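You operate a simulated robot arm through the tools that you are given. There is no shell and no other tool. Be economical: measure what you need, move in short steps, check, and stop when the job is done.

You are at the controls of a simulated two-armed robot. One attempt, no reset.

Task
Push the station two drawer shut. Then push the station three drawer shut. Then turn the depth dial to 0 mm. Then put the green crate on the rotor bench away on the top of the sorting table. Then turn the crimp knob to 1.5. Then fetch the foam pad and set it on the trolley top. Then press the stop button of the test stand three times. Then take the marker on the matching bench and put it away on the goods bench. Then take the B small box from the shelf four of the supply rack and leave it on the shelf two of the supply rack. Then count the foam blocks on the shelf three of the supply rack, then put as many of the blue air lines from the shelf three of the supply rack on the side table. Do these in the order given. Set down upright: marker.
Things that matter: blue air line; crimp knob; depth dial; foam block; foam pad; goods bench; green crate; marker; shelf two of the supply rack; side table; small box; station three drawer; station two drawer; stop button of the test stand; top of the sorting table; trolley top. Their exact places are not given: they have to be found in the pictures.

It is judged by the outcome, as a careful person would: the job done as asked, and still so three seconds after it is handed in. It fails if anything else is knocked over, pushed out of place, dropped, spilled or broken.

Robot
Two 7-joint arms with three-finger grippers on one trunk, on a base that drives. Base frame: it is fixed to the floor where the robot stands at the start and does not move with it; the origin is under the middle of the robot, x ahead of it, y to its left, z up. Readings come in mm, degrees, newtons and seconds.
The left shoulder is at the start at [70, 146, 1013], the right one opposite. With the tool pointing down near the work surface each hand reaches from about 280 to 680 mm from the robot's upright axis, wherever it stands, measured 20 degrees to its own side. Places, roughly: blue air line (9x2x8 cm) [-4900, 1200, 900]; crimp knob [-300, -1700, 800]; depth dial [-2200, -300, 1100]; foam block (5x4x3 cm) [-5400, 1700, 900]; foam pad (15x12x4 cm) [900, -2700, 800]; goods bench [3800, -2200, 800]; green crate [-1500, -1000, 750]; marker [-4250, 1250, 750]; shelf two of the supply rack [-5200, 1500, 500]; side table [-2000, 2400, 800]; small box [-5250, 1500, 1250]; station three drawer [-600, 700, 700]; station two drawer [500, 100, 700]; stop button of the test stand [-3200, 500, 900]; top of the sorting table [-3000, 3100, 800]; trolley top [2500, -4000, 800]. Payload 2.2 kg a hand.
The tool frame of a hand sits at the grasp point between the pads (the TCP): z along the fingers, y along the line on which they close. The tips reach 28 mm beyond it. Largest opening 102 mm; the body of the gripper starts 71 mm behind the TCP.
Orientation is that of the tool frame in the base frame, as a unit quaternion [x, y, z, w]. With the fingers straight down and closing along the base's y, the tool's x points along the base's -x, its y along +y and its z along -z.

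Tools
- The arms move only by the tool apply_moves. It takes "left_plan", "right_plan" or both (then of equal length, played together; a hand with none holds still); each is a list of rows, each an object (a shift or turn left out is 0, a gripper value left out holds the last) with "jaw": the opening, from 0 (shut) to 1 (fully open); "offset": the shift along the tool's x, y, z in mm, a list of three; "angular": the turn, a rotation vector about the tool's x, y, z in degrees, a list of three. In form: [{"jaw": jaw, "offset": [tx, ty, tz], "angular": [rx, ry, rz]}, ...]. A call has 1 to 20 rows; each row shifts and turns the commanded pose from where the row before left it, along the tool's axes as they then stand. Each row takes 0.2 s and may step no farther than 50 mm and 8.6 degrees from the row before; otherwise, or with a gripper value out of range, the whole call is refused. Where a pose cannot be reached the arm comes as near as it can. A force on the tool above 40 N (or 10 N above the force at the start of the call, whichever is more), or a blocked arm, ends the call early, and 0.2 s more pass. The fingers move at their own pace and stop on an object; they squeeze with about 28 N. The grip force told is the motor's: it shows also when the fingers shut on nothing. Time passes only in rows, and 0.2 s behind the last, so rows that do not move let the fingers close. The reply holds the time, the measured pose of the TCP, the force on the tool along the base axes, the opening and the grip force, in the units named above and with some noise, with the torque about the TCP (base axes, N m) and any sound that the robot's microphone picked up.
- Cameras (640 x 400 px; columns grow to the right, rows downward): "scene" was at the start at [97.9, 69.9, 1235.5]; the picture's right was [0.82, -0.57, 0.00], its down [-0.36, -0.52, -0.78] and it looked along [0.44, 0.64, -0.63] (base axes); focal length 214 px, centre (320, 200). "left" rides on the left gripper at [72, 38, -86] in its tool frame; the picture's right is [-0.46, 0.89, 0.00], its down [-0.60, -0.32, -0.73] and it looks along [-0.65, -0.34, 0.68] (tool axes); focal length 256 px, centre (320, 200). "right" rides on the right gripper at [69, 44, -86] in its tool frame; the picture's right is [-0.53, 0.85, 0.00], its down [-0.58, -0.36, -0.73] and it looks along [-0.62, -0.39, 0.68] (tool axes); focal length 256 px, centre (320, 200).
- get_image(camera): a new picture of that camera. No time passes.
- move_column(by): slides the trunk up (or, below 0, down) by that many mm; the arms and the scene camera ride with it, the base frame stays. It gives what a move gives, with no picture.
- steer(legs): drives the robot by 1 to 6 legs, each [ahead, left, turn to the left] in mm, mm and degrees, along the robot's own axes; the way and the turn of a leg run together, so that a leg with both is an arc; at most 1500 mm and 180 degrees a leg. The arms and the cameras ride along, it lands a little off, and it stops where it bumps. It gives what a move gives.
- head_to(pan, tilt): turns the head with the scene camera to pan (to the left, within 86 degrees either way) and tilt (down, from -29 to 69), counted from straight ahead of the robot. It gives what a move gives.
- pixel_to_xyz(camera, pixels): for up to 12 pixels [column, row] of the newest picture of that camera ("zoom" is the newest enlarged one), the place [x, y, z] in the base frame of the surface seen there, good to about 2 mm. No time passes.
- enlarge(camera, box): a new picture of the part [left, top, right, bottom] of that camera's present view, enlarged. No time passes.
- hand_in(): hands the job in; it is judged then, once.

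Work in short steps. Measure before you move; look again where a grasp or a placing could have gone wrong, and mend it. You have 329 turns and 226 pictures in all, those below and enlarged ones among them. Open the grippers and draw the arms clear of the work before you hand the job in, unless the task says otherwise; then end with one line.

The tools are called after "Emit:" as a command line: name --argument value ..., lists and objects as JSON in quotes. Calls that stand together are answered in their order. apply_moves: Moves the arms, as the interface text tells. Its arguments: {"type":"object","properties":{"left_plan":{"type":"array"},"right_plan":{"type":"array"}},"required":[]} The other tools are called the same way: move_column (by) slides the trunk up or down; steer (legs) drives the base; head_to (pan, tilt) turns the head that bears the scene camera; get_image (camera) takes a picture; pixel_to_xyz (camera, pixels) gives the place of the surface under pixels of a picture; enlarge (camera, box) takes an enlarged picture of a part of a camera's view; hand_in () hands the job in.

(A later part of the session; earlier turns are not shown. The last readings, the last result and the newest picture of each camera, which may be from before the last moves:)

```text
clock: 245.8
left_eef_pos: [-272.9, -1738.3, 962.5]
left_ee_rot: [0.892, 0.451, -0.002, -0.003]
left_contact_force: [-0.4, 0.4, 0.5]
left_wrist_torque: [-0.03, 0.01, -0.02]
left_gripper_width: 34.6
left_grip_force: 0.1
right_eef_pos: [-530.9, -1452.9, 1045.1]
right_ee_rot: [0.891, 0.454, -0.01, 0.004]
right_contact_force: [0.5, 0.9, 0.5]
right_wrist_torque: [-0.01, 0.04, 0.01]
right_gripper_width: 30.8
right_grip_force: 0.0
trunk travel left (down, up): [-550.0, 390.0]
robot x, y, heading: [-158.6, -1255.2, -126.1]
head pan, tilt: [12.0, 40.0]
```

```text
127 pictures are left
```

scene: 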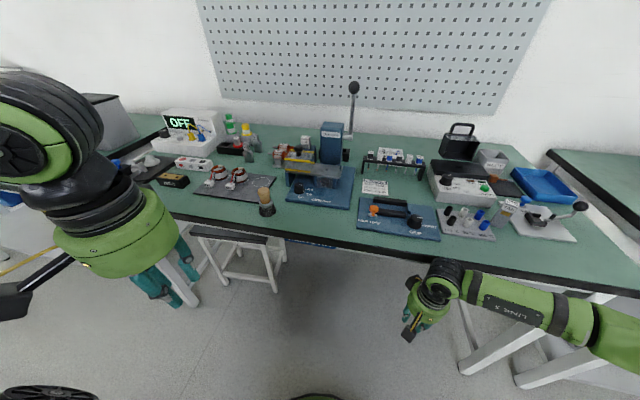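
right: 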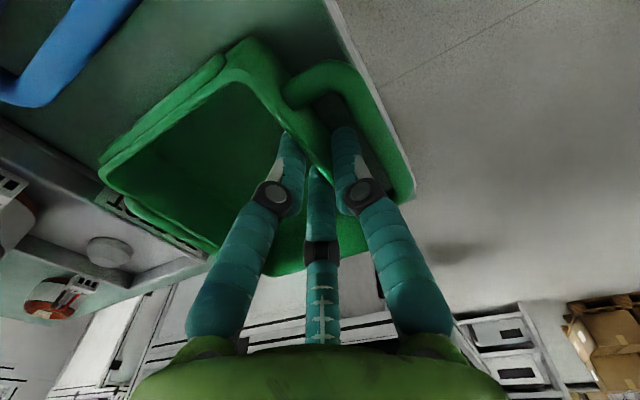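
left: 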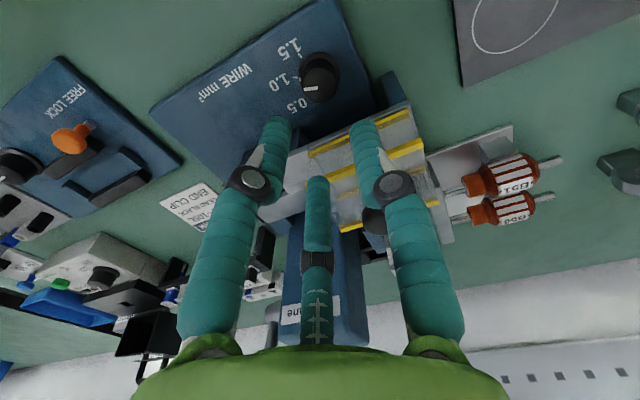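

I measure the knob in this close view.

Emit:
enlarge --camera "left" --box '[250, 20, 410, 140]'

Emit:
pixel_to_xyz --camera "zoom" --pixels '[[275, 240], [275, 175], [240, 255], [320, 255], [275, 275], [250, 270], [310, 150]]'

```text
3.33 times, centred on (330, 80) of left
```

zoom: 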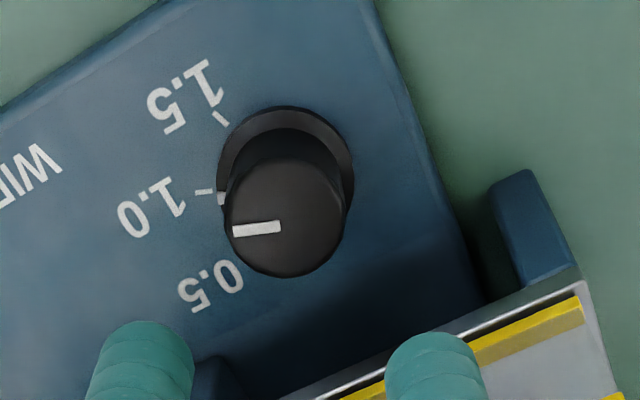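

```text
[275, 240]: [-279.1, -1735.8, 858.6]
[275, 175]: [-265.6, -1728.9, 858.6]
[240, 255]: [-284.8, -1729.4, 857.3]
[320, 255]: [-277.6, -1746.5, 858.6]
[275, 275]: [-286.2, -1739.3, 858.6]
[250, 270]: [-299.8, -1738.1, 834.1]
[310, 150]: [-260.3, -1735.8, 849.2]
```

Knob centre (−273.6,−1736), dia 25, pointer at 1.0. I adjust 2 mm and descend to z≈872.

Emit:
apply_moves --left_plan '[{"offset": [1.4, -1.9, 30]}, {"offset": [0, 0, 30]}, {"offset": [0, 0, 20]}, {"offset": [0, 0, 10]}, {}]'

Emit:
get_image --camera "left"

```text
clock: 247.0
left_eef_pos: [-275.5, -1731.9, 871.3]
left_ee_rot: [0.893, 0.45, 0.001, -0.004]
left_contact_force: [3.5, 3.5, 0.6]
left_wrist_torque: [-0.18, -0.01, -0.1]
left_gripper_width: 33.2
left_grip_force: 0.2
right_eef_pos: [-530.7, -1453.2, 1044.2]
right_ee_rot: [0.891, 0.454, -0.01, 0.003]
right_contact_force: [0.2, 0.1, -0.6]
right_wrist_torque: [0.01, -0.03, 0.02]
right_gripper_width: 30.6
right_grip_force: 0.0
trunk travel left (down, up): [-550.0, 390.0]
robot x, y, heading: [-158.1, -1255.5, -126.0]
head pan, tilt: [12.0, 40.0]
```

```text
125 pictures are left
```

left: 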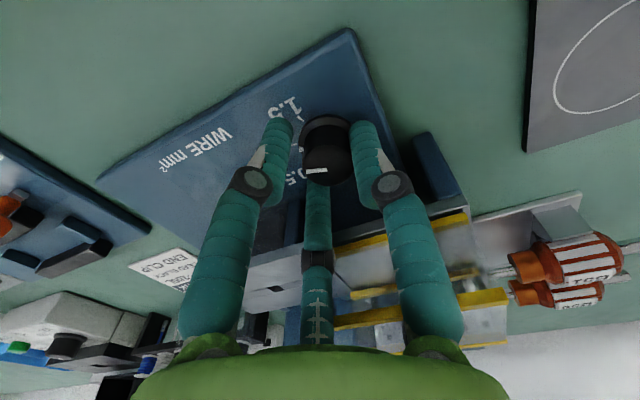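

The far finger lightly touches the jig edge (5 N). Closing draws it inward; I close and turn 56° clockwise.

Emit:
apply_moves --left_plan '[{"jaw": 0}, {}, {}]'

```text
clock: 247.8
left_eef_pos: [-273.9, -1734.9, 871.0]
left_ee_rot: [0.892, 0.452, -0.001, -0.003]
left_contact_force: [10.2, -7.6, -2.5]
left_wrist_torque: [-0.48, -0.45, 0.05]
left_gripper_width: 27.7
left_grip_force: 45.3
right_eef_pos: [-529.5, -1455.2, 1045.5]
right_ee_rot: [0.891, 0.454, -0.01, 0.003]
right_contact_force: [0.3, 0.2, -0.1]
right_wrist_torque: [0.01, 0.0, -0.04]
right_gripper_width: 30.7
right_grip_force: 0.1
trunk travel left (down, up): [-550.0, 390.0]
robot x, y, heading: [-159.2, -1257.2, -126.0]
head pan, tilt: [12.0, 40.0]
```

Grip holds at 27.7 mm with a ~12 N side load along +y; I ease 2 mm to +y and turn 56° in 8 rows.

Emit:
apply_moves --left_plan '[{"offset": [0, 2, 0]}, {"angular": [0, 0, 7]}, {"angular": [0, 0, 7]}, {"angular": [0, 0, 7]}, {"angular": [0, 0, 7]}, {"angular": [0, 0, 7]}, {"angular": [0, 0, 7]}, {"angular": [0, 0, 7]}, {"angular": [0, 0, 7]}, {}]'

Emit:
get_image --camera "left"

```text
clock: 250.0
left_eef_pos: [-274.4, -1735.2, 871.3]
left_ee_rot: [1.0, -0.022, -0.004, -0.004]
left_contact_force: [4.0, -6.9, -8.3]
left_wrist_torque: [-0.6, 0.38, 0.57]
left_gripper_width: 26.4
left_grip_force: 44.3
right_eef_pos: [-531.2, -1455.0, 1044.0]
right_ee_rot: [0.891, 0.455, -0.009, 0.002]
right_contact_force: [0.3, -0.3, 0.6]
right_wrist_torque: [0.02, 0.02, 0.02]
right_gripper_width: 30.8
right_grip_force: 0.0
trunk travel left (down, up): [-550.0, 390.0]
robot x, y, heading: [-156.1, -1255.7, -126.1]
head pan, tilt: [12.0, 40.0]
```

```text
124 pictures are left
```

left: 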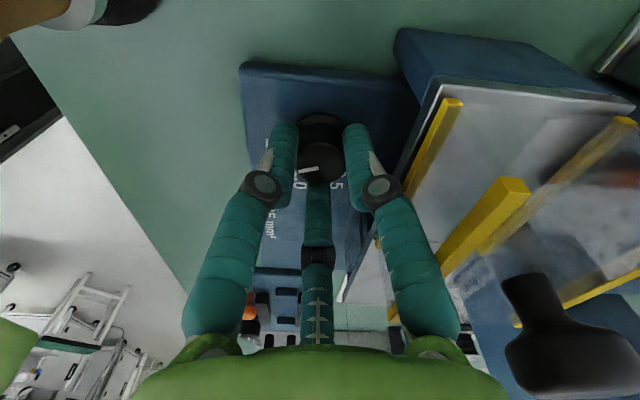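

The knob turned with the hand. I open, lift 70 mm, and check the pointer.

Emit:
apply_moves --left_plan '[{"jaw": 0.33}, {}, {"offset": [0, 0, -25]}, {"offset": [0, 0, -25]}, {"offset": [0, 0, -30]}, {}]'

Emit:
get_image --camera "left"

Emit:
enlarge --camera "left" --box '[240, 20, 400, 140]'

```text
clock: 251.4
left_eef_pos: [-272.9, -1732.8, 951.5]
left_ee_rot: [1.0, -0.021, -0.002, -0.004]
left_contact_force: [-0.6, -0.7, 0.6]
left_wrist_torque: [0.03, -0.03, 0.02]
left_gripper_width: 33.7
left_grip_force: 0.0
right_eef_pos: [-530.6, -1454.3, 1044.1]
right_ee_rot: [0.891, 0.454, -0.01, 0.004]
right_contact_force: [0.3, -0.3, 0.7]
right_wrist_torque: [0.01, -0.01, -0.03]
right_gripper_width: 31.0
right_grip_force: 0.2
trunk travel left (down, up): [-550.0, 390.0]
robot x, y, heading: [-159.4, -1256.3, -125.9]
head pan, tilt: [12.0, 40.0]
```

```text
123 pictures are left
```

left: 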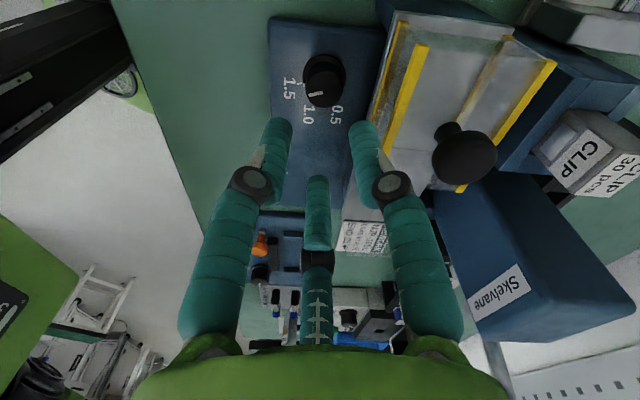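

```text
3.33 times, centred on (320, 80) of left
```

zoom: 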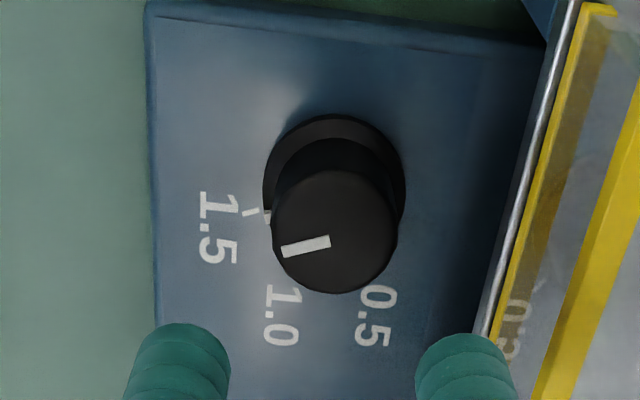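

I measure the pointer ends and ticks for an exact comparison.

Emit:
enlarge --camera "left" --box '[290, 50, 360, 105]'

Emit:
pixel_to_xyz --camera "zoom" --pixels '[[100, 180], [120, 188], [290, 225], [190, 250]]'

```text
7.27 times, centred on (325, 78) of left
```

zoom: 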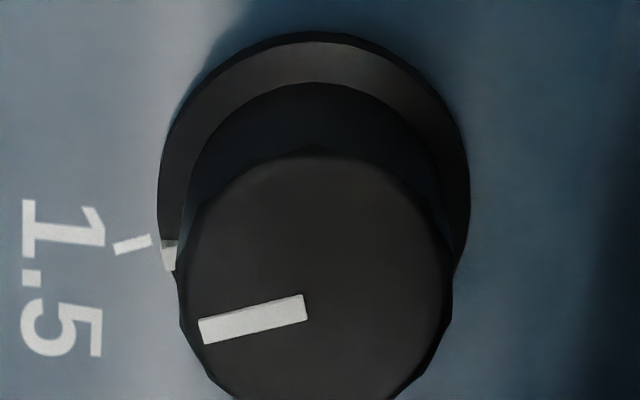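

```text
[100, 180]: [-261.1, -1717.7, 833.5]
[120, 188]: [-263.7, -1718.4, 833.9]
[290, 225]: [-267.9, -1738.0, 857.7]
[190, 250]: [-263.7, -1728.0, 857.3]
```

The pointer is parallel to the 1.5 tick. Next the foam pad near [900,-2700]. I lift and retract the left hand, back off, and drive along +u.

Emit:
apply_moves --left_plan '[{"offset": [0, 0, -40]}, {"offset": [0, 0, -40], "angular": [0, 0, -8]}, {"angular": [0, 0, -8]}, {"angular": [0, 0, -8]}, {"angular": [0, 0, -8]}, {"angular": [0, 0, -8]}, {"angular": [0, 0, -8]}, {"angular": [0, 0, -8]}, {"offset": [45, 12, 0]}, {"offset": [45, 12, 0]}, {"offset": [45, 12, 0]}, {"offset": [45, 12, 0]}, {}]'

Emit:
steer --legs '[[-350, 0, 0], [0, 1100, 0]]'

Emit:
head_to --pan 25 --tilt 25

Emit:
get_image --camera "scene"

```text
clock: 254.2
left_eef_pos: [-130.3, -1620.1, 1032.5]
left_ee_rot: [0.892, 0.452, 0.001, -0.005]
left_contact_force: [-0.2, -0.4, 0.7]
left_wrist_torque: [0.0, -0.02, -0.01]
left_gripper_width: 33.9
left_grip_force: 0.0
right_eef_pos: [-532.6, -1454.7, 1044.2]
right_ee_rot: [0.891, 0.454, -0.009, 0.004]
right_contact_force: [0.4, -0.4, 0.1]
right_wrist_torque: [0.01, -0.02, 0.02]
right_gripper_width: 30.5
right_grip_force: 0.0
trunk travel left (down, up): [-550.0, 390.0]
robot x, y, heading: [-155.6, -1254.7, -126.1]
head pan, tilt: [12.0, 40.0]
```

```text
clock: 261.7
left_eef_pos: [993.3, -1967.3, 1032.9]
left_ee_rot: [0.884, 0.468, -0.001, -0.003]
left_contact_force: [0.6, 0.5, -0.1]
left_wrist_torque: [0.01, 0.04, 0.03]
left_gripper_width: 33.6
left_grip_force: 0.0
right_eef_pos: [584.9, -1816.1, 1044.9]
right_ee_rot: [0.882, 0.472, -0.009, 0.005]
right_contact_force: [0.1, 0.3, 0.1]
right_wrist_torque: [0.0, 0.0, 0.0]
right_gripper_width: 30.6
right_grip_force: 0.0
trunk travel left (down, up): [-550.0, 390.0]
robot x, y, heading: [950.6, -1607.9, -123.7]
head pan, tilt: [12.0, 40.0]
```

```text
clock: 262.5
left_eef_pos: [992.2, -1966.8, 1032.8]
left_ee_rot: [0.884, 0.468, 0.0, -0.004]
left_contact_force: [0.6, 0.8, -0.8]
left_wrist_torque: [0.01, 0.04, 0.01]
left_gripper_width: 33.5
left_grip_force: 0.0
right_eef_pos: [585.2, -1816.8, 1043.4]
right_ee_rot: [0.882, 0.472, -0.01, 0.004]
right_contact_force: [0.2, 0.3, -0.5]
right_wrist_torque: [-0.01, 0.0, 0.01]
right_gripper_width: 30.7
right_grip_force: 0.0
trunk travel left (down, up): [-550.0, 390.0]
robot x, y, heading: [946.3, -1605.7, -123.8]
head pan, tilt: [25.0, 25.0]
```

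```text
120 pictures are left
```

scene: 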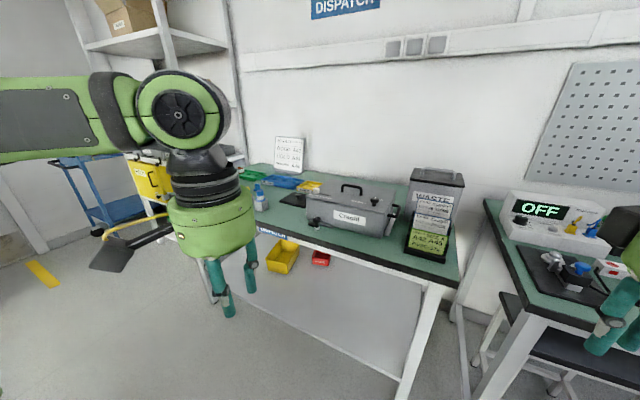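

I enlarge the dispatch bench to find the foam pad.

Emit:
enlarge --camera "scene" --box '[230, 150, 400, 260]'

Emit:
pixel_to_xyz --camera "scene" --pixels '[[293, 200], [285, 183], [350, 212], [300, 187], [380, 270], [430, 215]]'

```text
3.64 times, centred on (315, 205) of scene
```

zoom: 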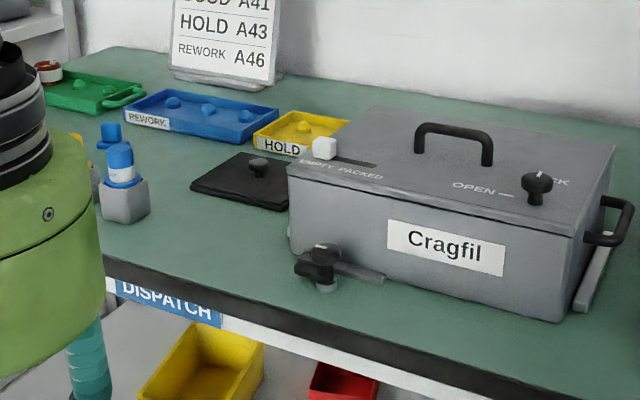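

```text
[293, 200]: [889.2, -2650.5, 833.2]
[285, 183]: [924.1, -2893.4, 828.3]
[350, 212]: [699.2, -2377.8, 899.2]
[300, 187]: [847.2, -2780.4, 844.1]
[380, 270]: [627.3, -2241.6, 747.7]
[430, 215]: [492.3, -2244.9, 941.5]
```

The black pad with a small knob at [889,-2650,833] fits the foam pad. I move nearer: left 370, ahead 230.

Emit:
steer --legs '[[0, 0, -2], [0, 370, 0], [230, 0, 0]]'

Emit:
head_to --pan 15 --tilt 40

Emit:
get_image --camera "scene"

```text
clock: 266.6
left_eef_pos: [1150.6, -2371.8, 1033.0]
left_ee_rot: [0.892, 0.453, -0.001, -0.003]
left_contact_force: [0.0, 0.5, -0.3]
left_wrist_torque: [0.01, -0.01, -0.01]
left_gripper_width: 33.8
left_grip_force: 0.1
right_eef_pos: [747.3, -2208.2, 1044.4]
right_ee_rot: [0.89, 0.455, -0.01, 0.003]
right_contact_force: [-0.1, 0.0, -0.2]
right_wrist_torque: [-0.01, 0.01, -0.02]
right_gripper_width: 30.8
right_grip_force: 0.0
trunk travel left (down, up): [-550.0, 390.0]
robot x, y, heading: [1116.5, -2007.9, -126.0]
head pan, tilt: [25.0, 25.0]
```

```text
clock: 267.4
left_eef_pos: [1148.4, -2371.6, 1033.3]
left_ee_rot: [0.892, 0.452, -0.001, -0.003]
left_contact_force: [-1.2, 0.4, -0.9]
left_wrist_torque: [-0.01, 0.01, 0.02]
left_gripper_width: 33.7
left_grip_force: 0.0
right_eef_pos: [747.4, -2208.0, 1045.4]
right_ee_rot: [0.89, 0.456, -0.01, 0.005]
right_contact_force: [-0.8, 0.9, 0.3]
right_wrist_torque: [-0.03, -0.01, -0.02]
right_gripper_width: 30.7
right_grip_force: 0.1
trunk travel left (down, up): [-550.0, 390.0]
robot x, y, heading: [1119.0, -2009.3, -126.2]
head pan, tilt: [15.0, 40.0]
```

```text
118 pictures are left
```

scene: 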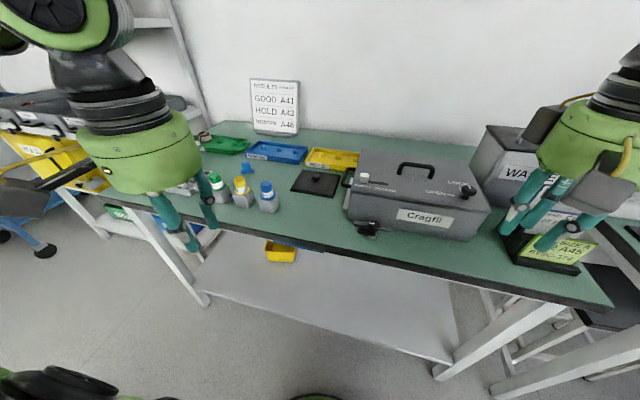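

I enlarge the pad.

Emit:
enlarge --camera "scene" --box '[270, 150, 370, 220]'

Emit:
pixel_to_xyz --camera "zoom" --pixels '[[290, 160], [290, 175], [200, 160], [140, 220], [370, 180], [300, 255], [270, 200], [500, 90], [515, 130], [400, 200], [600, 140], [505, 250]]'

```text
5.71 times, centred on (320, 185) of scene
```

zoom: 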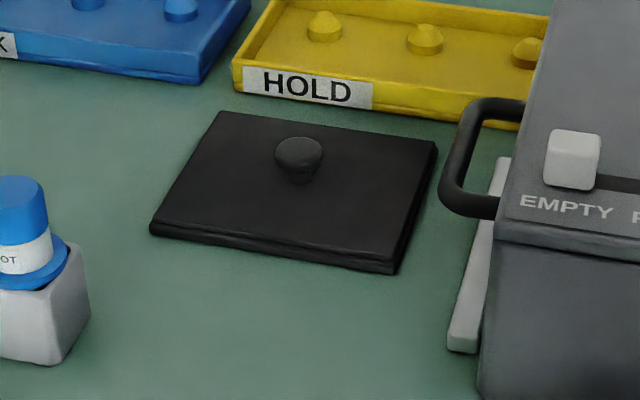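

```text
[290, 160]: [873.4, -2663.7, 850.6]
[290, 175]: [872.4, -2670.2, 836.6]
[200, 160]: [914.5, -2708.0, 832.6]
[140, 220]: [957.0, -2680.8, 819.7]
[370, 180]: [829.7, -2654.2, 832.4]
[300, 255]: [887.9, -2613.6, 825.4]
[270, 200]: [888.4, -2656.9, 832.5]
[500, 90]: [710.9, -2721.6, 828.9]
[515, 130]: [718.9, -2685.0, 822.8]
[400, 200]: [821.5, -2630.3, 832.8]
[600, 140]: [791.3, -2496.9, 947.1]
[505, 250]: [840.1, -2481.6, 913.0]
```

The pad (top z 832) has a knob at (873,−2665), top z 851, well clear of the case. I raise the right hand, drive ahead 165, and bring the left hand over it.

Emit:
apply_moves --right_plan '[{"offset": [0, 0, -45]}, {"offset": [0, 0, -45]}, {}]'

Emit:
steer --legs '[[165, 0, 0]]'

```text
clock: 268.1
left_eef_pos: [1148.4, -2373.2, 1032.1]
left_ee_rot: [0.892, 0.453, 0.0, -0.004]
left_contact_force: [-0.5, -0.1, 0.3]
left_wrist_torque: [0.03, -0.04, 0.04]
left_gripper_width: 33.6
left_grip_force: 0.1
right_eef_pos: [748.6, -2207.1, 1133.7]
right_ee_rot: [0.89, 0.456, -0.009, 0.003]
right_contact_force: [0.7, 0.2, -0.6]
right_wrist_torque: [0.04, -0.04, 0.0]
right_gripper_width: 30.8
right_grip_force: 0.1
trunk travel left (down, up): [-550.0, 390.0]
robot x, y, heading: [1122.9, -2010.1, -126.2]
head pan, tilt: [15.0, 40.0]
```

```text
clock: 269.6
left_eef_pos: [1053.4, -2504.7, 1033.5]
left_ee_rot: [0.891, 0.453, -0.001, -0.004]
left_contact_force: [-0.4, 0.5, -0.3]
left_wrist_torque: [0.01, 0.0, -0.02]
left_gripper_width: 33.8
left_grip_force: 0.0
right_eef_pos: [652.5, -2339.1, 1136.2]
right_ee_rot: [0.89, 0.457, -0.01, 0.004]
right_contact_force: [-1.0, 0.2, 0.2]
right_wrist_torque: [0.0, 0.0, -0.01]
right_gripper_width: 30.8
right_grip_force: 0.0
trunk travel left (down, up): [-550.0, 390.0]
robot x, y, heading: [1026.2, -2142.4, -126.0]
head pan, tilt: [15.0, 40.0]
```

I move over the knob at z≈980 (above the bottles).

Emit:
apply_moves --left_plan '[{"offset": [-39.3, -8.5, 8.5], "jaw": 0.5}, {"offset": [-39.3, -8.5, 8.5]}, {"offset": [-39.3, -8.5, 8.5]}, {"offset": [-39.3, -8.5, 8.5]}, {"offset": [-39.3, -8.5, 8.5]}, {"offset": [-39.3, -8.5, 8.5]}, {}]'

Emit:
get_image --camera "left"

```text
clock: 271.2
left_eef_pos: [874.9, -2665.1, 980.4]
left_ee_rot: [0.891, 0.453, -0.002, -0.003]
left_contact_force: [0.4, 0.8, -0.6]
left_wrist_torque: [-0.08, 0.02, -0.01]
left_gripper_width: 51.0
left_grip_force: 0.0
right_eef_pos: [653.8, -2338.2, 1136.5]
right_ee_rot: [0.89, 0.456, -0.011, 0.004]
right_contact_force: [0.3, -0.1, 0.0]
right_wrist_torque: [0.0, 0.03, 0.01]
right_gripper_width: 30.6
right_grip_force: 0.1
trunk travel left (down, up): [-550.0, 390.0]
robot x, y, heading: [1022.9, -2143.4, -126.1]
head pan, tilt: [15.0, 40.0]
```

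```text
116 pictures are left
```

left: 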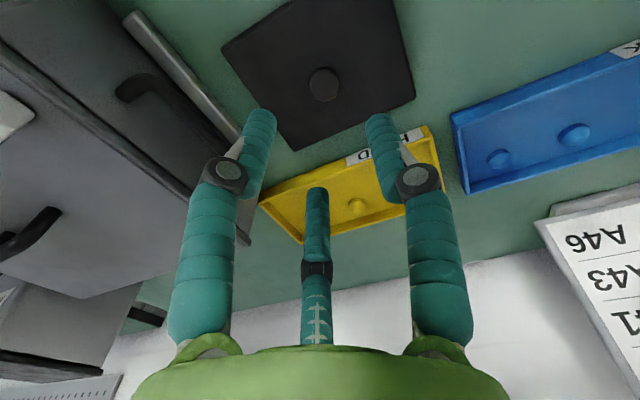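

Emit:
enlarge --camera "left" --box '[270, 40, 380, 130]'

Emit:
pixel_to_xyz --camera "zoom" --pixels '[[310, 200], [310, 170], [310, 255], [230, 205], [390, 200], [310, 280]]'

```text
4.44 times, centred on (325, 85) of left
```

zoom: 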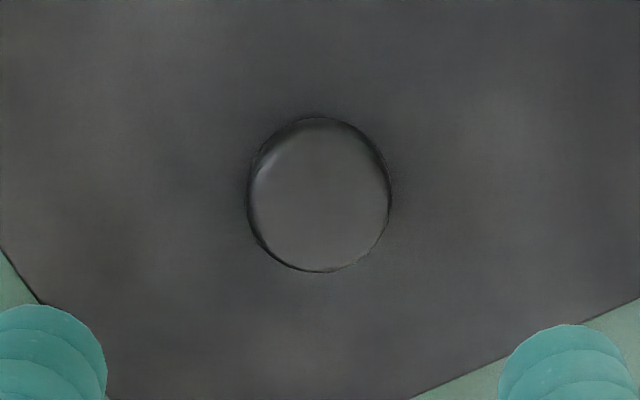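

```text
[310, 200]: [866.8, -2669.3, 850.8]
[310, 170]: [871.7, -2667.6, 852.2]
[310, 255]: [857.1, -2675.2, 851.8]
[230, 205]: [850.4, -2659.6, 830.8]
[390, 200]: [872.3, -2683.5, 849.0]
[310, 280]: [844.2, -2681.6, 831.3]
```

Knob centre (868,−2671), cap dia 27. I adjust, descend to z≈865 and close.

Emit:
apply_moves --left_plan '[{"offset": [-8.5, -2, 35]}, {"offset": [0, 0, 35]}, {"offset": [0, 0, 30]}, {"offset": [0, 0, 14]}, {"jaw": 0}, {}, {}]'

Emit:
get_image --camera "left"

```text
clock: 272.8
left_eef_pos: [866.1, -2669.0, 866.9]
left_ee_rot: [0.892, 0.453, 0.0, -0.003]
left_contact_force: [0.4, 0.6, -0.5]
left_wrist_torque: [0.0, 0.03, 0.0]
left_gripper_width: 26.1
left_grip_force: 28.0
right_eef_pos: [653.0, -2340.2, 1135.4]
right_ee_rot: [0.89, 0.456, -0.009, 0.004]
right_contact_force: [0.3, 0.0, 0.0]
right_wrist_torque: [-0.03, -0.01, -0.03]
right_gripper_width: 30.6
right_grip_force: 0.0
trunk travel left (down, up): [-550.0, 390.0]
robot x, y, heading: [1022.6, -2138.8, -126.0]
head pan, tilt: [15.0, 40.0]
```

```text
114 pictures are left
```

left: 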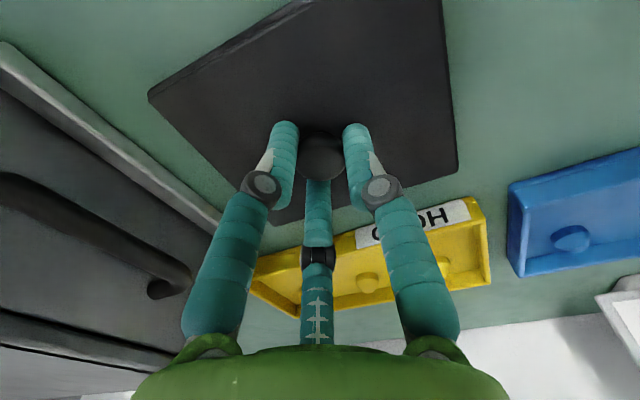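

The knob is gripped. I lift by the trunk 150 and check.

Emit:
move_column --by 150

Emit:
get_image --camera "scene"

```text
clock: 274.5
left_eef_pos: [866.5, -2668.6, 1016.7]
left_ee_rot: [0.891, 0.454, 0.0, -0.003]
left_contact_force: [0.1, -0.3, 0.0]
left_wrist_torque: [-0.01, 0.01, 0.03]
left_gripper_width: 26.4
left_grip_force: 27.9
right_eef_pos: [652.9, -2338.1, 1284.9]
right_ee_rot: [0.89, 0.455, -0.01, 0.004]
right_contact_force: [-0.1, 0.0, 0.5]
right_wrist_torque: [0.0, -0.01, 0.0]
right_gripper_width: 30.6
right_grip_force: 0.0
trunk travel left (down, up): [-700.0, 240.0]
robot x, y, heading: [1025.0, -2145.1, -126.1]
head pan, tilt: [15.0, 40.0]
```

```text
113 pictures are left
```

scene: 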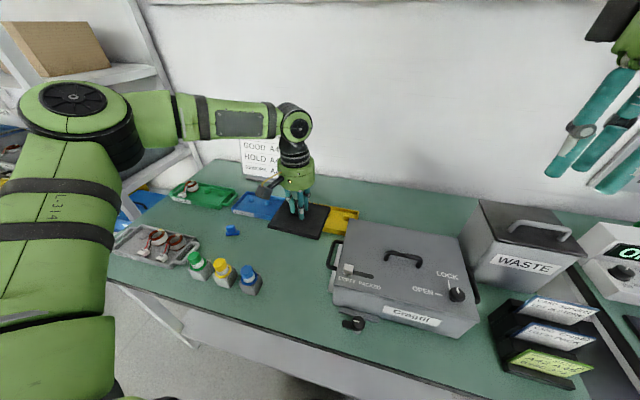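

I verify with the left camera that the pad came up.

Emit:
get_image --camera "left"

Emit:
pixel_to_xyz --camera "left" --pixels '[[200, 80], [430, 100], [330, 60]]'

```text
112 pictures are left
```

left: 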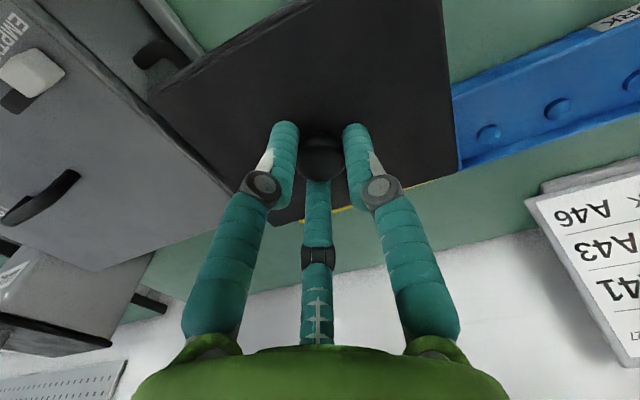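

```text
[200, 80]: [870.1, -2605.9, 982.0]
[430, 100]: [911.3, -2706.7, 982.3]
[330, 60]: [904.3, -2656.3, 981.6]
```

The pad is up. I back off 450 and sidestep toward +u, then look for the trolley.

Emit:
steer --legs '[[-450, 0, 0], [0, 1200, 0]]'

Emit:
head_to --pan 40 --tilt 20

Emit:
get_image --camera "scene"

```text
clock: 282.8
left_eef_pos: [2084.7, -3013.4, 1016.5]
left_ee_rot: [0.892, 0.451, 0.0, -0.004]
left_contact_force: [0.7, 0.1, -0.8]
left_wrist_torque: [-0.01, -0.01, -0.02]
left_gripper_width: 26.4
left_grip_force: 27.8
right_eef_pos: [1870.9, -2682.8, 1286.3]
right_ee_rot: [0.89, 0.456, -0.009, 0.004]
right_contact_force: [1.4, -0.8, -0.4]
right_wrist_torque: [-0.05, 0.01, 0.02]
right_gripper_width: 30.4
right_grip_force: 0.0
trunk travel left (down, up): [-700.0, 240.0]
robot x, y, heading: [2244.8, -2488.0, -125.9]
head pan, tilt: [15.0, 40.0]
```

```text
clock: 283.7
left_eef_pos: [2083.3, -3012.1, 1016.8]
left_ee_rot: [0.892, 0.452, -0.001, -0.003]
left_contact_force: [-0.1, -0.2, -0.2]
left_wrist_torque: [-0.04, -0.01, -0.01]
left_gripper_width: 26.4
left_grip_force: 28.1
right_eef_pos: [1871.4, -2682.2, 1286.8]
right_ee_rot: [0.89, 0.455, -0.009, 0.004]
right_contact_force: [0.8, -0.5, -0.1]
right_wrist_torque: [0.02, 0.0, 0.0]
right_gripper_width: 30.6
right_grip_force: 0.1
trunk travel left (down, up): [-700.0, 240.0]
robot x, y, heading: [2243.9, -2484.5, -126.1]
head pan, tilt: [40.0, 20.0]
```

```text
111 pictures are left
```

scene: 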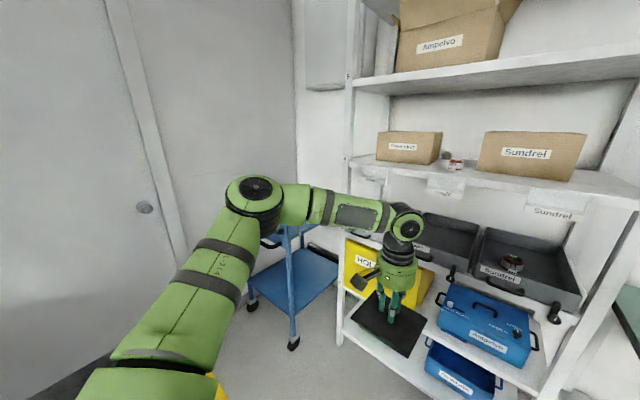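

The blue trolley is partly hidden at (300,265). I measure it and look a bit from further back.

Emit:
pixel_to_xyz --camera "scene" --pixels '[[310, 280], [325, 248], [295, 345], [290, 240], [250, 305], [272, 243], [335, 270], [350, 330]]'

Emit:
steer --legs '[[-200, 400, 0]]'

Emit:
head_to --pan 15 --tilt 30

Emit:
get_image --camera "scene"

```text
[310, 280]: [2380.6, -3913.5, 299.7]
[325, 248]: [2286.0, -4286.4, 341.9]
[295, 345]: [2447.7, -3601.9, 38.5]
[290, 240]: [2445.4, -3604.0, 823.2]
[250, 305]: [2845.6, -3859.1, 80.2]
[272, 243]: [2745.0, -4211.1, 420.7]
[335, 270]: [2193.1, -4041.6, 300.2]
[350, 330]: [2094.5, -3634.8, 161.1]
```

```text
clock: 286.4
left_eef_pos: [2518.8, -3087.8, 1017.6]
left_ee_rot: [0.892, 0.452, -0.001, -0.003]
left_contact_force: [0.3, 0.0, -0.7]
left_wrist_torque: [0.02, -0.04, 0.01]
left_gripper_width: 26.0
left_grip_force: 28.5
right_eef_pos: [2305.6, -2757.2, 1285.6]
right_ee_rot: [0.89, 0.455, -0.01, 0.005]
right_contact_force: [-0.4, -0.6, -0.3]
right_wrist_torque: [0.03, 0.0, -0.02]
right_gripper_width: 30.6
right_grip_force: 0.0
trunk travel left (down, up): [-700.0, 240.0]
robot x, y, heading: [2677.4, -2561.0, -126.2]
head pan, tilt: [40.0, 20.0]
```

```text
clock: 287.3
left_eef_pos: [2519.7, -3087.4, 1016.8]
left_ee_rot: [0.891, 0.453, -0.001, -0.003]
left_contact_force: [0.3, 1.0, -0.4]
left_wrist_torque: [-0.02, -0.02, 0.01]
left_gripper_width: 26.2
left_grip_force: 27.9
right_eef_pos: [2307.1, -2757.6, 1286.1]
right_ee_rot: [0.89, 0.456, -0.01, 0.004]
right_contact_force: [0.4, -0.1, 0.1]
right_wrist_torque: [-0.02, 0.01, 0.02]
right_gripper_width: 30.8
right_grip_force: 0.1
trunk travel left (down, up): [-700.0, 240.0]
robot x, y, heading: [2677.5, -2560.4, -125.8]
head pan, tilt: [15.0, 30.0]
```

```text
110 pictures are left
```

scene: 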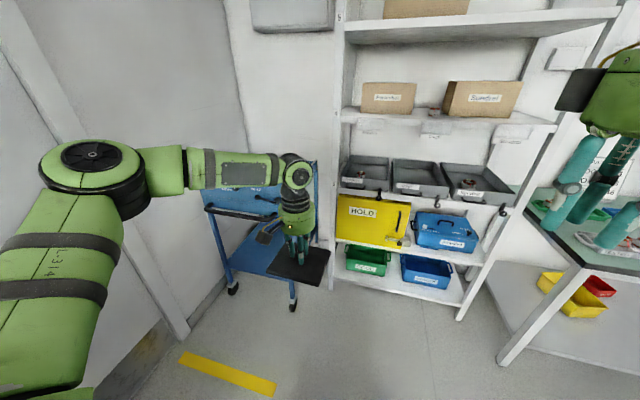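

I enlarge the trolley.

Emit:
enlarge --camera "scene" --box '[180, 150, 340, 310]'

Emit:
pixel_to_xyz --camera "scene" --pixels '[[235, 205], [215, 208], [260, 208], [250, 215], [240, 195], [270, 200], [212, 192], [305, 190], [225, 200]]'

```text
2.50 times, centred on (260, 230) of scene
```

zoom: 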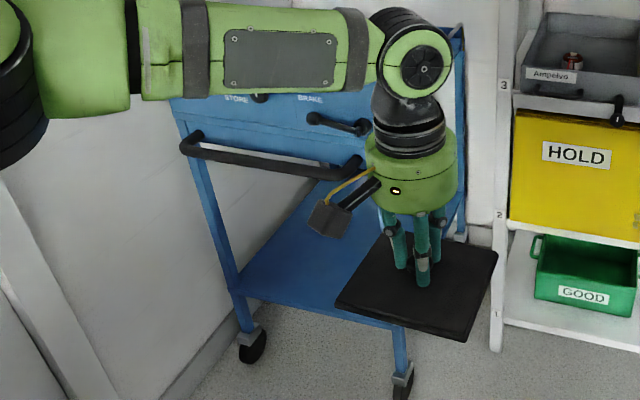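

```text
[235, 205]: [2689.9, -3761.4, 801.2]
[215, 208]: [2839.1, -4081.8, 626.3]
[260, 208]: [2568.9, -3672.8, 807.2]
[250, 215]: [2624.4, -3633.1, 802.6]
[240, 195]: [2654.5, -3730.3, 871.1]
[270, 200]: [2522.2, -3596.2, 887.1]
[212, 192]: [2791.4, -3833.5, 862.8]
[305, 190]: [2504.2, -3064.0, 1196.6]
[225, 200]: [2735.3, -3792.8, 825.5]
```

The top surface is hidden by the arm. I raise the trunk to its top and shift right for an unobstructed view.

Emit:
move_column --by 235

Emit:
steer --legs '[[0, 250, 0]]'

Emit:
head_to --pan -5 --tilt 35

Emit:
get_image --camera "scene"

```text
clock: 289.8
left_eef_pos: [2519.8, -3088.4, 1251.1]
left_ee_rot: [0.892, 0.452, -0.001, -0.003]
left_contact_force: [-0.2, 0.3, -0.5]
left_wrist_torque: [-0.01, 0.03, 0.01]
left_gripper_width: 26.3
left_grip_force: 28.1
right_eef_pos: [2306.4, -2757.8, 1521.9]
right_ee_rot: [0.89, 0.456, -0.009, 0.004]
right_contact_force: [-0.8, -0.3, -0.6]
right_wrist_torque: [0.0, -0.01, -0.04]
right_gripper_width: 30.8
right_grip_force: 0.0
trunk travel left (down, up): [-935.0, 5.0]
robot x, y, heading: [2682.4, -2563.6, -125.6]
head pan, tilt: [15.0, 30.0]
```

```text
clock: 291.6
left_eef_pos: [2722.8, -3234.9, 1252.7]
left_ee_rot: [0.892, 0.451, 0.0, -0.002]
left_contact_force: [-0.4, 0.4, -0.1]
left_wrist_torque: [-0.03, -0.05, -0.02]
left_gripper_width: 26.1
left_grip_force: 28.2
right_eef_pos: [2508.6, -2905.7, 1519.4]
right_ee_rot: [0.89, 0.456, -0.009, 0.006]
right_contact_force: [0.0, 0.8, -0.4]
right_wrist_torque: [-0.02, -0.02, 0.01]
right_gripper_width: 30.6
right_grip_force: 0.0
trunk travel left (down, up): [-935.0, 5.0]
robot x, y, heading: [2885.4, -2711.9, -125.8]
head pan, tilt: [15.0, 30.0]
```

```text
clock: 292.4
left_eef_pos: [2726.7, -3237.3, 1251.2]
left_ee_rot: [0.892, 0.452, -0.001, -0.003]
left_contact_force: [-1.4, 0.1, -1.0]
left_wrist_torque: [0.01, 0.01, -0.05]
left_gripper_width: 26.0
left_grip_force: 28.6
right_eef_pos: [2514.5, -2907.4, 1521.8]
right_ee_rot: [0.89, 0.456, -0.01, 0.004]
right_contact_force: [-0.3, 0.0, 0.9]
right_wrist_torque: [0.0, 0.0, -0.02]
right_gripper_width: 30.6
right_grip_force: 0.1
trunk travel left (down, up): [-935.0, 5.0]
robot x, y, heading: [2887.9, -2709.6, -125.8]
head pan, tilt: [-5.0, 35.0]
```

```text
108 pictures are left
```

scene: 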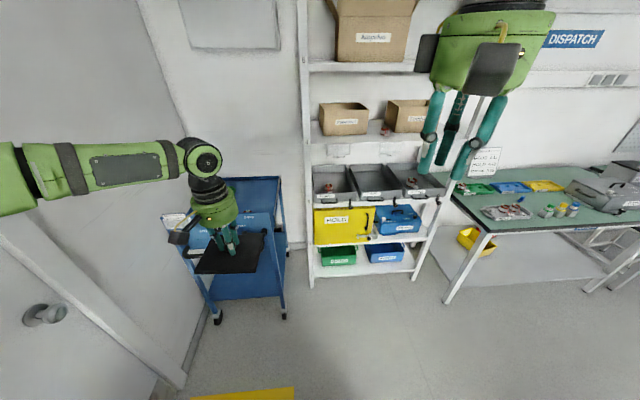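

Emit:
enlarge --camera "scene" --box '[180, 160, 310, 270]'

Emit:
pixel_to_xyz --camera "scene" --pixels '[[258, 195], [275, 185], [240, 185], [275, 210], [265, 222], [280, 232], [282, 182], [255, 235], [190, 245], [215, 290]]'

```text
3.64 times, centred on (245, 215) of scene
```

zoom: 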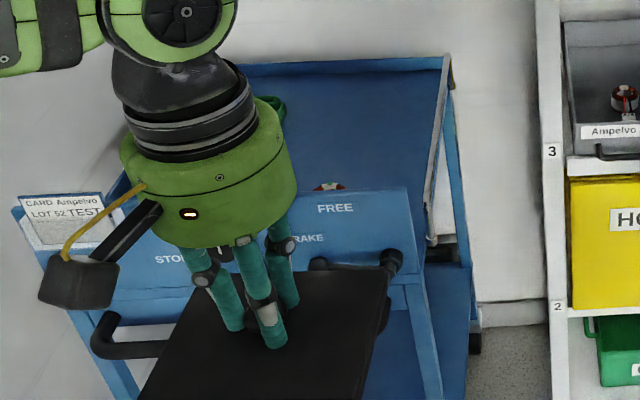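

```text
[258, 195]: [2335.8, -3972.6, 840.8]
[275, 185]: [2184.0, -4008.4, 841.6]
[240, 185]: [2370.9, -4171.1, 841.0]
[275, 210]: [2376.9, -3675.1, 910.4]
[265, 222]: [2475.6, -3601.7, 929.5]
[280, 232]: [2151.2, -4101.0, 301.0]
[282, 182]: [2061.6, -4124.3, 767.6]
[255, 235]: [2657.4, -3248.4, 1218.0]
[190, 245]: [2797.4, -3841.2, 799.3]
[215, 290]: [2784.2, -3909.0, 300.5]
```

Top tray is at z≈841 behind a raised front panel (z to ~930). I drive nearer (ahead 300, left 60) and look down at it.

Emit:
steer --legs '[[300, 60, 0]]'

Emit:
head_to --pan 5 --tilt 45

Emit:
get_image --camera "scene"

```text
clock: 294.5
left_eef_pos: [2594.5, -3509.2, 1254.1]
left_ee_rot: [0.894, 0.447, -0.002, -0.003]
left_contact_force: [-0.1, -0.1, -0.6]
left_wrist_torque: [-0.05, -0.01, 0.02]
left_gripper_width: 26.3
left_grip_force: 27.7
right_eef_pos: [2385.4, -3175.9, 1522.1]
right_ee_rot: [0.893, 0.451, -0.011, 0.006]
right_contact_force: [-0.4, 0.3, -0.2]
right_wrist_torque: [0.0, 0.02, -0.02]
right_gripper_width: 30.5
right_grip_force: 0.2
trunk travel left (down, up): [-935.0, 5.0]
robot x, y, heading: [2757.9, -2983.7, -126.5]
head pan, tilt: [-5.0, 35.0]
```

```text
clock: 295.2
left_eef_pos: [2594.9, -3510.3, 1251.3]
left_ee_rot: [0.894, 0.448, -0.002, -0.003]
left_contact_force: [0.1, -0.6, -0.8]
left_wrist_torque: [-0.05, 0.01, -0.01]
left_gripper_width: 26.1
left_grip_force: 28.2
right_eef_pos: [2385.5, -3177.0, 1521.3]
right_ee_rot: [0.892, 0.451, -0.01, 0.005]
right_contact_force: [-0.2, 0.0, 0.2]
right_wrist_torque: [0.0, 0.0, 0.01]
right_gripper_width: 30.5
right_grip_force: 0.1
trunk travel left (down, up): [-935.0, 5.0]
robot x, y, heading: [2761.5, -2988.6, -126.5]
head pan, tilt: [5.0, 45.0]
```

```text
106 pictures are left
```

scene: 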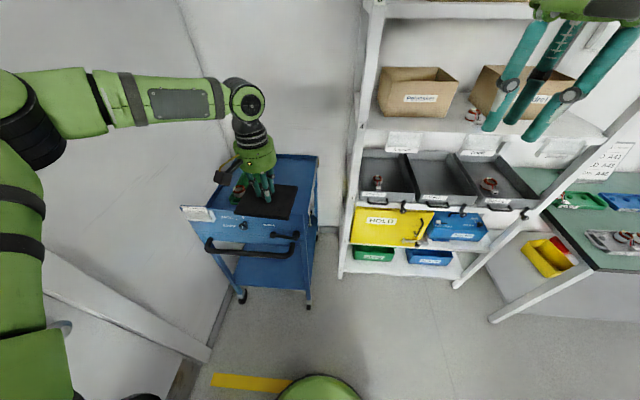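

Emit:
enlarge --camera "scene" --box '[180, 130, 340, 260]'

Emit:
pixel_to_xyz --camera "scene" --pixels '[[300, 165], [305, 190], [285, 165], [300, 225], [280, 225], [318, 160], [240, 210], [215, 215], [275, 245], [305, 208], [250, 225]]'

```text
3.08 times, centred on (260, 195) of scene
```

zoom: 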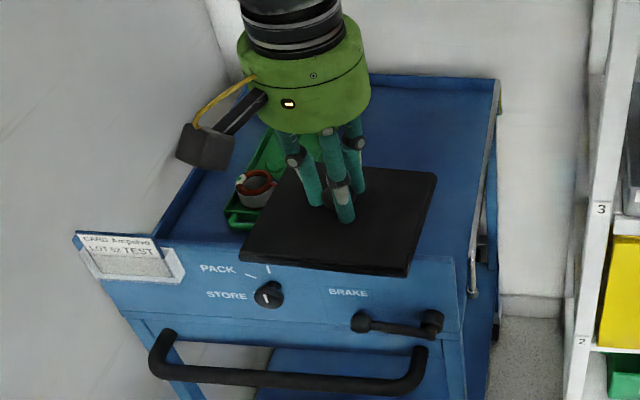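

```text
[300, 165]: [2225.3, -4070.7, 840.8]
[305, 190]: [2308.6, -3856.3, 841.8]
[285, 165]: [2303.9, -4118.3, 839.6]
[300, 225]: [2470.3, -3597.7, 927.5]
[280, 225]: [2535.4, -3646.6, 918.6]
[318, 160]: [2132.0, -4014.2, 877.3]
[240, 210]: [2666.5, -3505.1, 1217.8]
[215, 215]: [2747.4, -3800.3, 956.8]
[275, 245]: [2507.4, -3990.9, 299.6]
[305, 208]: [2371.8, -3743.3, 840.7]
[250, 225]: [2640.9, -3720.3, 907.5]
```

I measure the green tray's extent on the trolley and the panel ridge.

Emit:
pixel_to_xyz --camera "zoom" --pixels '[[240, 222], [262, 180], [272, 145], [232, 215], [455, 258], [460, 285], [270, 262], [440, 170], [400, 110], [465, 130], [450, 230], [200, 220]]'

```text
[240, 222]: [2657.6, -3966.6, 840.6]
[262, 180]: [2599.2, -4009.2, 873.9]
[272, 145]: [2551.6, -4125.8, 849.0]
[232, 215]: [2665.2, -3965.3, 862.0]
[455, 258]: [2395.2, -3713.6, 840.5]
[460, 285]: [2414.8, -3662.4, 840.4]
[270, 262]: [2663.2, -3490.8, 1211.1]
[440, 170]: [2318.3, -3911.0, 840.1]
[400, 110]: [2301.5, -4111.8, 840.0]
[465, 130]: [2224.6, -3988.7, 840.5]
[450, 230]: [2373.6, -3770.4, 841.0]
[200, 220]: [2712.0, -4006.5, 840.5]
```

Free tray area is u 4090–4380, n −1560…−2000; I'll set the pad at n≈−1690, u≈4225. I drive ahead 300, left 50.

Emit:
steer --legs '[[300, 50, 0.7]]'

Emit:
move_column --by -230

Emit:
head_to --pan 12 --tilt 50

Emit:
get_image --camera "scene"

```text
clock: 297.3
left_eef_pos: [2456.4, -3784.0, 1253.8]
left_ee_rot: [0.893, 0.45, -0.003, -0.003]
left_contact_force: [1.2, 0.3, -0.6]
left_wrist_torque: [-0.06, -0.02, 0.02]
left_gripper_width: 26.1
left_grip_force: 27.8
right_eef_pos: [2244.0, -3453.6, 1522.7]
right_ee_rot: [0.892, 0.452, -0.011, 0.005]
right_contact_force: [0.5, 0.2, -0.2]
right_wrist_torque: [0.02, 0.02, 0.04]
right_gripper_width: 30.5
right_grip_force: 0.1
trunk travel left (down, up): [-935.0, 5.0]
robot x, y, heading: [2619.5, -3265.6, -126.4]
head pan, tilt: [5.0, 45.0]
```

```text
clock: 299.7
left_eef_pos: [2453.1, -3787.4, 1022.0]
left_ee_rot: [0.893, 0.449, 0.0, -0.004]
left_contact_force: [0.7, -0.7, -1.4]
left_wrist_torque: [0.0, 0.03, -0.01]
left_gripper_width: 26.3
left_grip_force: 28.1
right_eef_pos: [2243.7, -3456.6, 1292.4]
right_ee_rot: [0.892, 0.453, -0.01, 0.003]
right_contact_force: [-1.2, -0.2, 0.2]
right_wrist_torque: [-0.01, -0.01, 0.0]
right_gripper_width: 30.7
right_grip_force: 0.0
trunk travel left (down, up): [-705.0, 235.0]
robot x, y, heading: [2616.8, -3263.8, -126.2]
head pan, tilt: [5.0, 45.0]
```

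```text
clock: 300.4
left_eef_pos: [2455.9, -3789.1, 1021.1]
left_ee_rot: [0.893, 0.45, 0.0, -0.003]
left_contact_force: [0.4, -0.2, 0.2]
left_wrist_torque: [0.01, -0.02, 0.0]
left_gripper_width: 25.8
left_grip_force: 28.2
right_eef_pos: [2243.4, -3455.7, 1291.8]
right_ee_rot: [0.891, 0.453, -0.009, 0.003]
right_contact_force: [0.8, 0.6, 0.2]
right_wrist_torque: [0.0, 0.02, 0.01]
right_gripper_width: 30.8
right_grip_force: 0.0
trunk travel left (down, up): [-705.0, 235.0]
robot x, y, heading: [2613.8, -3261.1, -126.0]
head pan, tilt: [12.0, 50.0]
```

```text
104 pictures are left
```

scene: 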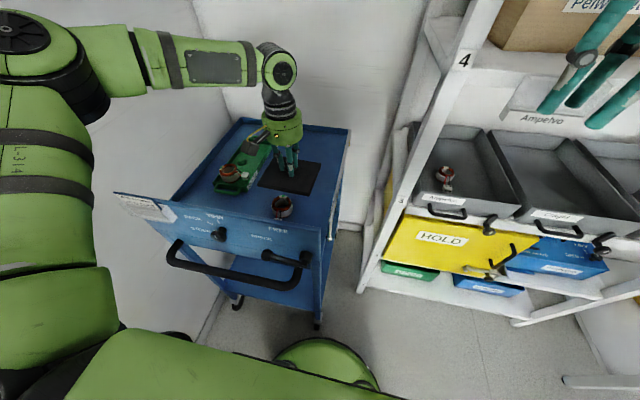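

A small coil stands at (282,207) on the tray. I enlarge and measure the free space.

Emit:
enlarge --camera "scene" --box '[180, 110, 360, 240]'

Emit:
pixel_to_xyz --camera "zoom" --pixels '[[365, 320], [365, 300], [400, 300], [285, 210], [260, 280], [500, 180], [380, 150], [290, 170], [350, 340], [280, 265], [480, 250], [345, 300]]'

```text
3.08 times, centred on (270, 175) of scene
```

zoom: 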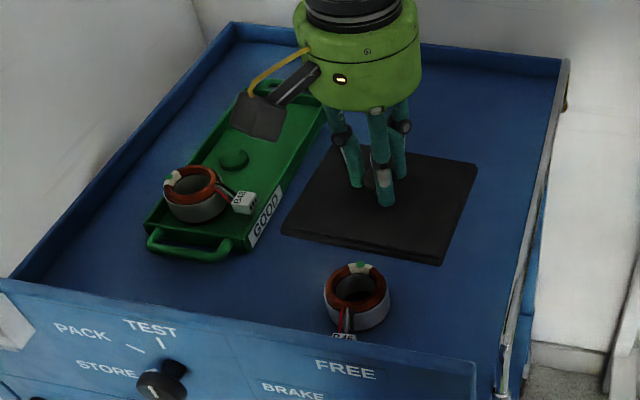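

```text
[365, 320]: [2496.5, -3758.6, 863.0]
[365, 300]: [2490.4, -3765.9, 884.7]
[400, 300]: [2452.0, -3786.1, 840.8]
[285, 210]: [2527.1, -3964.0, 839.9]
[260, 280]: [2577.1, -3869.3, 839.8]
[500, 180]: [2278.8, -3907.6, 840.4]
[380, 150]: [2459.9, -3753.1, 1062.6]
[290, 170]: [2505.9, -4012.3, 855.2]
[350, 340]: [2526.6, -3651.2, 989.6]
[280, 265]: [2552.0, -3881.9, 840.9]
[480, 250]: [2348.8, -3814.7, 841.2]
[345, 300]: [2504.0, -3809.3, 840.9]
```

Free region: u 4100–4360 behind the coil (n < −1645). Target pad centre n −1745, u 4225. I go 40 ahead with the base, then extend the arm.

Emit:
steer --legs '[[40, 0, 0]]'

Emit:
apply_moves --left_plan '[{"offset": [-23, 6, 8]}, {"offset": [-23, 6, 8]}, {"offset": [-22, 6, 8]}, {}]'

```text
clock: 301.3
left_eef_pos: [2433.2, -3816.0, 1025.4]
left_ee_rot: [0.893, 0.449, -0.004, -0.002]
left_contact_force: [-0.7, 0.4, -0.2]
left_wrist_torque: [-0.07, 0.06, 0.0]
left_gripper_width: 26.4
left_grip_force: 27.9
right_eef_pos: [2223.7, -3483.6, 1294.5]
right_ee_rot: [0.891, 0.453, -0.013, 0.006]
right_contact_force: [0.2, 0.5, 0.4]
right_wrist_torque: [-0.05, 0.04, -0.02]
right_gripper_width: 30.8
right_grip_force: 0.0
trunk travel left (down, up): [-705.0, 235.0]
robot x, y, heading: [2590.9, -3298.5, -126.0]
head pan, tilt: [12.0, 50.0]
```

```text
clock: 302.3
left_eef_pos: [2437.3, -3872.4, 1002.1]
left_ee_rot: [0.894, 0.448, -0.003, -0.003]
left_contact_force: [-0.5, 0.0, -0.8]
left_wrist_torque: [0.03, 0.0, 0.0]
left_gripper_width: 26.1
left_grip_force: 28.1
left hand out of reach, approached as far as the arm can: row 2, 3
right_eef_pos: [2218.4, -3488.4, 1292.1]
right_ee_rot: [0.891, 0.454, -0.01, 0.005]
right_contact_force: [-0.6, 0.2, 0.0]
right_wrist_torque: [0.0, 0.0, 0.0]
right_gripper_width: 30.5
right_grip_force: 0.1
trunk travel left (down, up): [-705.0, 235.0]
robot x, y, heading: [2592.5, -3296.2, -126.3]
head pan, tilt: [12.0, 50.0]
```

Nearly there (n −1715, u 4242). Lower first, then extend the last 25–30 mm.

Emit:
apply_moves --left_plan '[{"offset": [0, 0, 25]}, {"offset": [0, 0, 25]}, {"offset": [-15, -5, 10]}, {"offset": [-15, -5, 0]}, {}]'

Emit:
enlarge --camera "scene" --box '[180, 90, 360, 240]'

```text
clock: 303.5
left_eef_pos: [2449.4, -3870.0, 957.2]
left_ee_rot: [0.893, 0.449, -0.002, -0.004]
left_contact_force: [-0.1, 0.0, 0.2]
left_wrist_torque: [0.06, 0.0, -0.01]
left_gripper_width: 26.2
left_grip_force: 27.9
left hand out of reach, approached as far as the arm can: row 1, 2, 3, 4
right_eef_pos: [2219.6, -3489.2, 1291.2]
right_ee_rot: [0.891, 0.453, -0.01, 0.004]
right_contact_force: [-1.1, -0.5, -0.3]
right_wrist_torque: [0.02, -0.01, 0.03]
right_gripper_width: 30.5
right_grip_force: 0.1
trunk travel left (down, up): [-705.0, 235.0]
robot x, y, heading: [2589.6, -3294.6, -126.2]
head pan, tilt: [12.0, 50.0]
```

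```text
2.67 times, centred on (270, 165) of scene
```

zoom: 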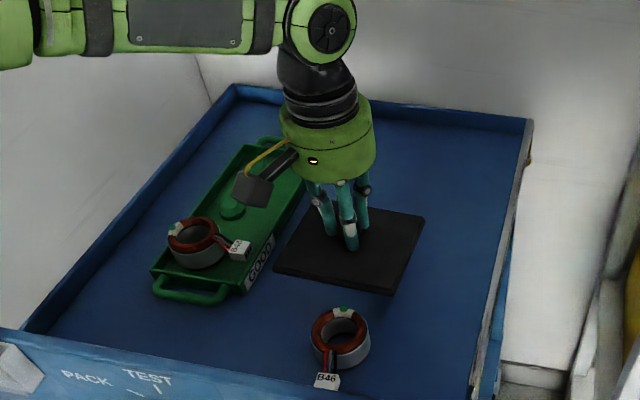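

I measure the pad's actual edges against the coil and green tray.

Emit:
pixel_to_xyz --camera "zoom" --pixels '[[278, 268], [394, 290], [422, 220], [335, 280], [340, 310], [342, 330], [330, 320], [275, 250], [268, 270], [365, 325]]'

```text
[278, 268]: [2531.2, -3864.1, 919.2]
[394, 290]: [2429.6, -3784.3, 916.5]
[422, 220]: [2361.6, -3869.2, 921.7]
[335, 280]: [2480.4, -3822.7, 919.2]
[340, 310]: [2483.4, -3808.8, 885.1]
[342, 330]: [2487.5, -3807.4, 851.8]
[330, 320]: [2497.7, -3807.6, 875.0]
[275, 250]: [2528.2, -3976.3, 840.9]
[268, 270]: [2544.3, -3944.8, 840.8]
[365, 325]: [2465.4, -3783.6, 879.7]
```

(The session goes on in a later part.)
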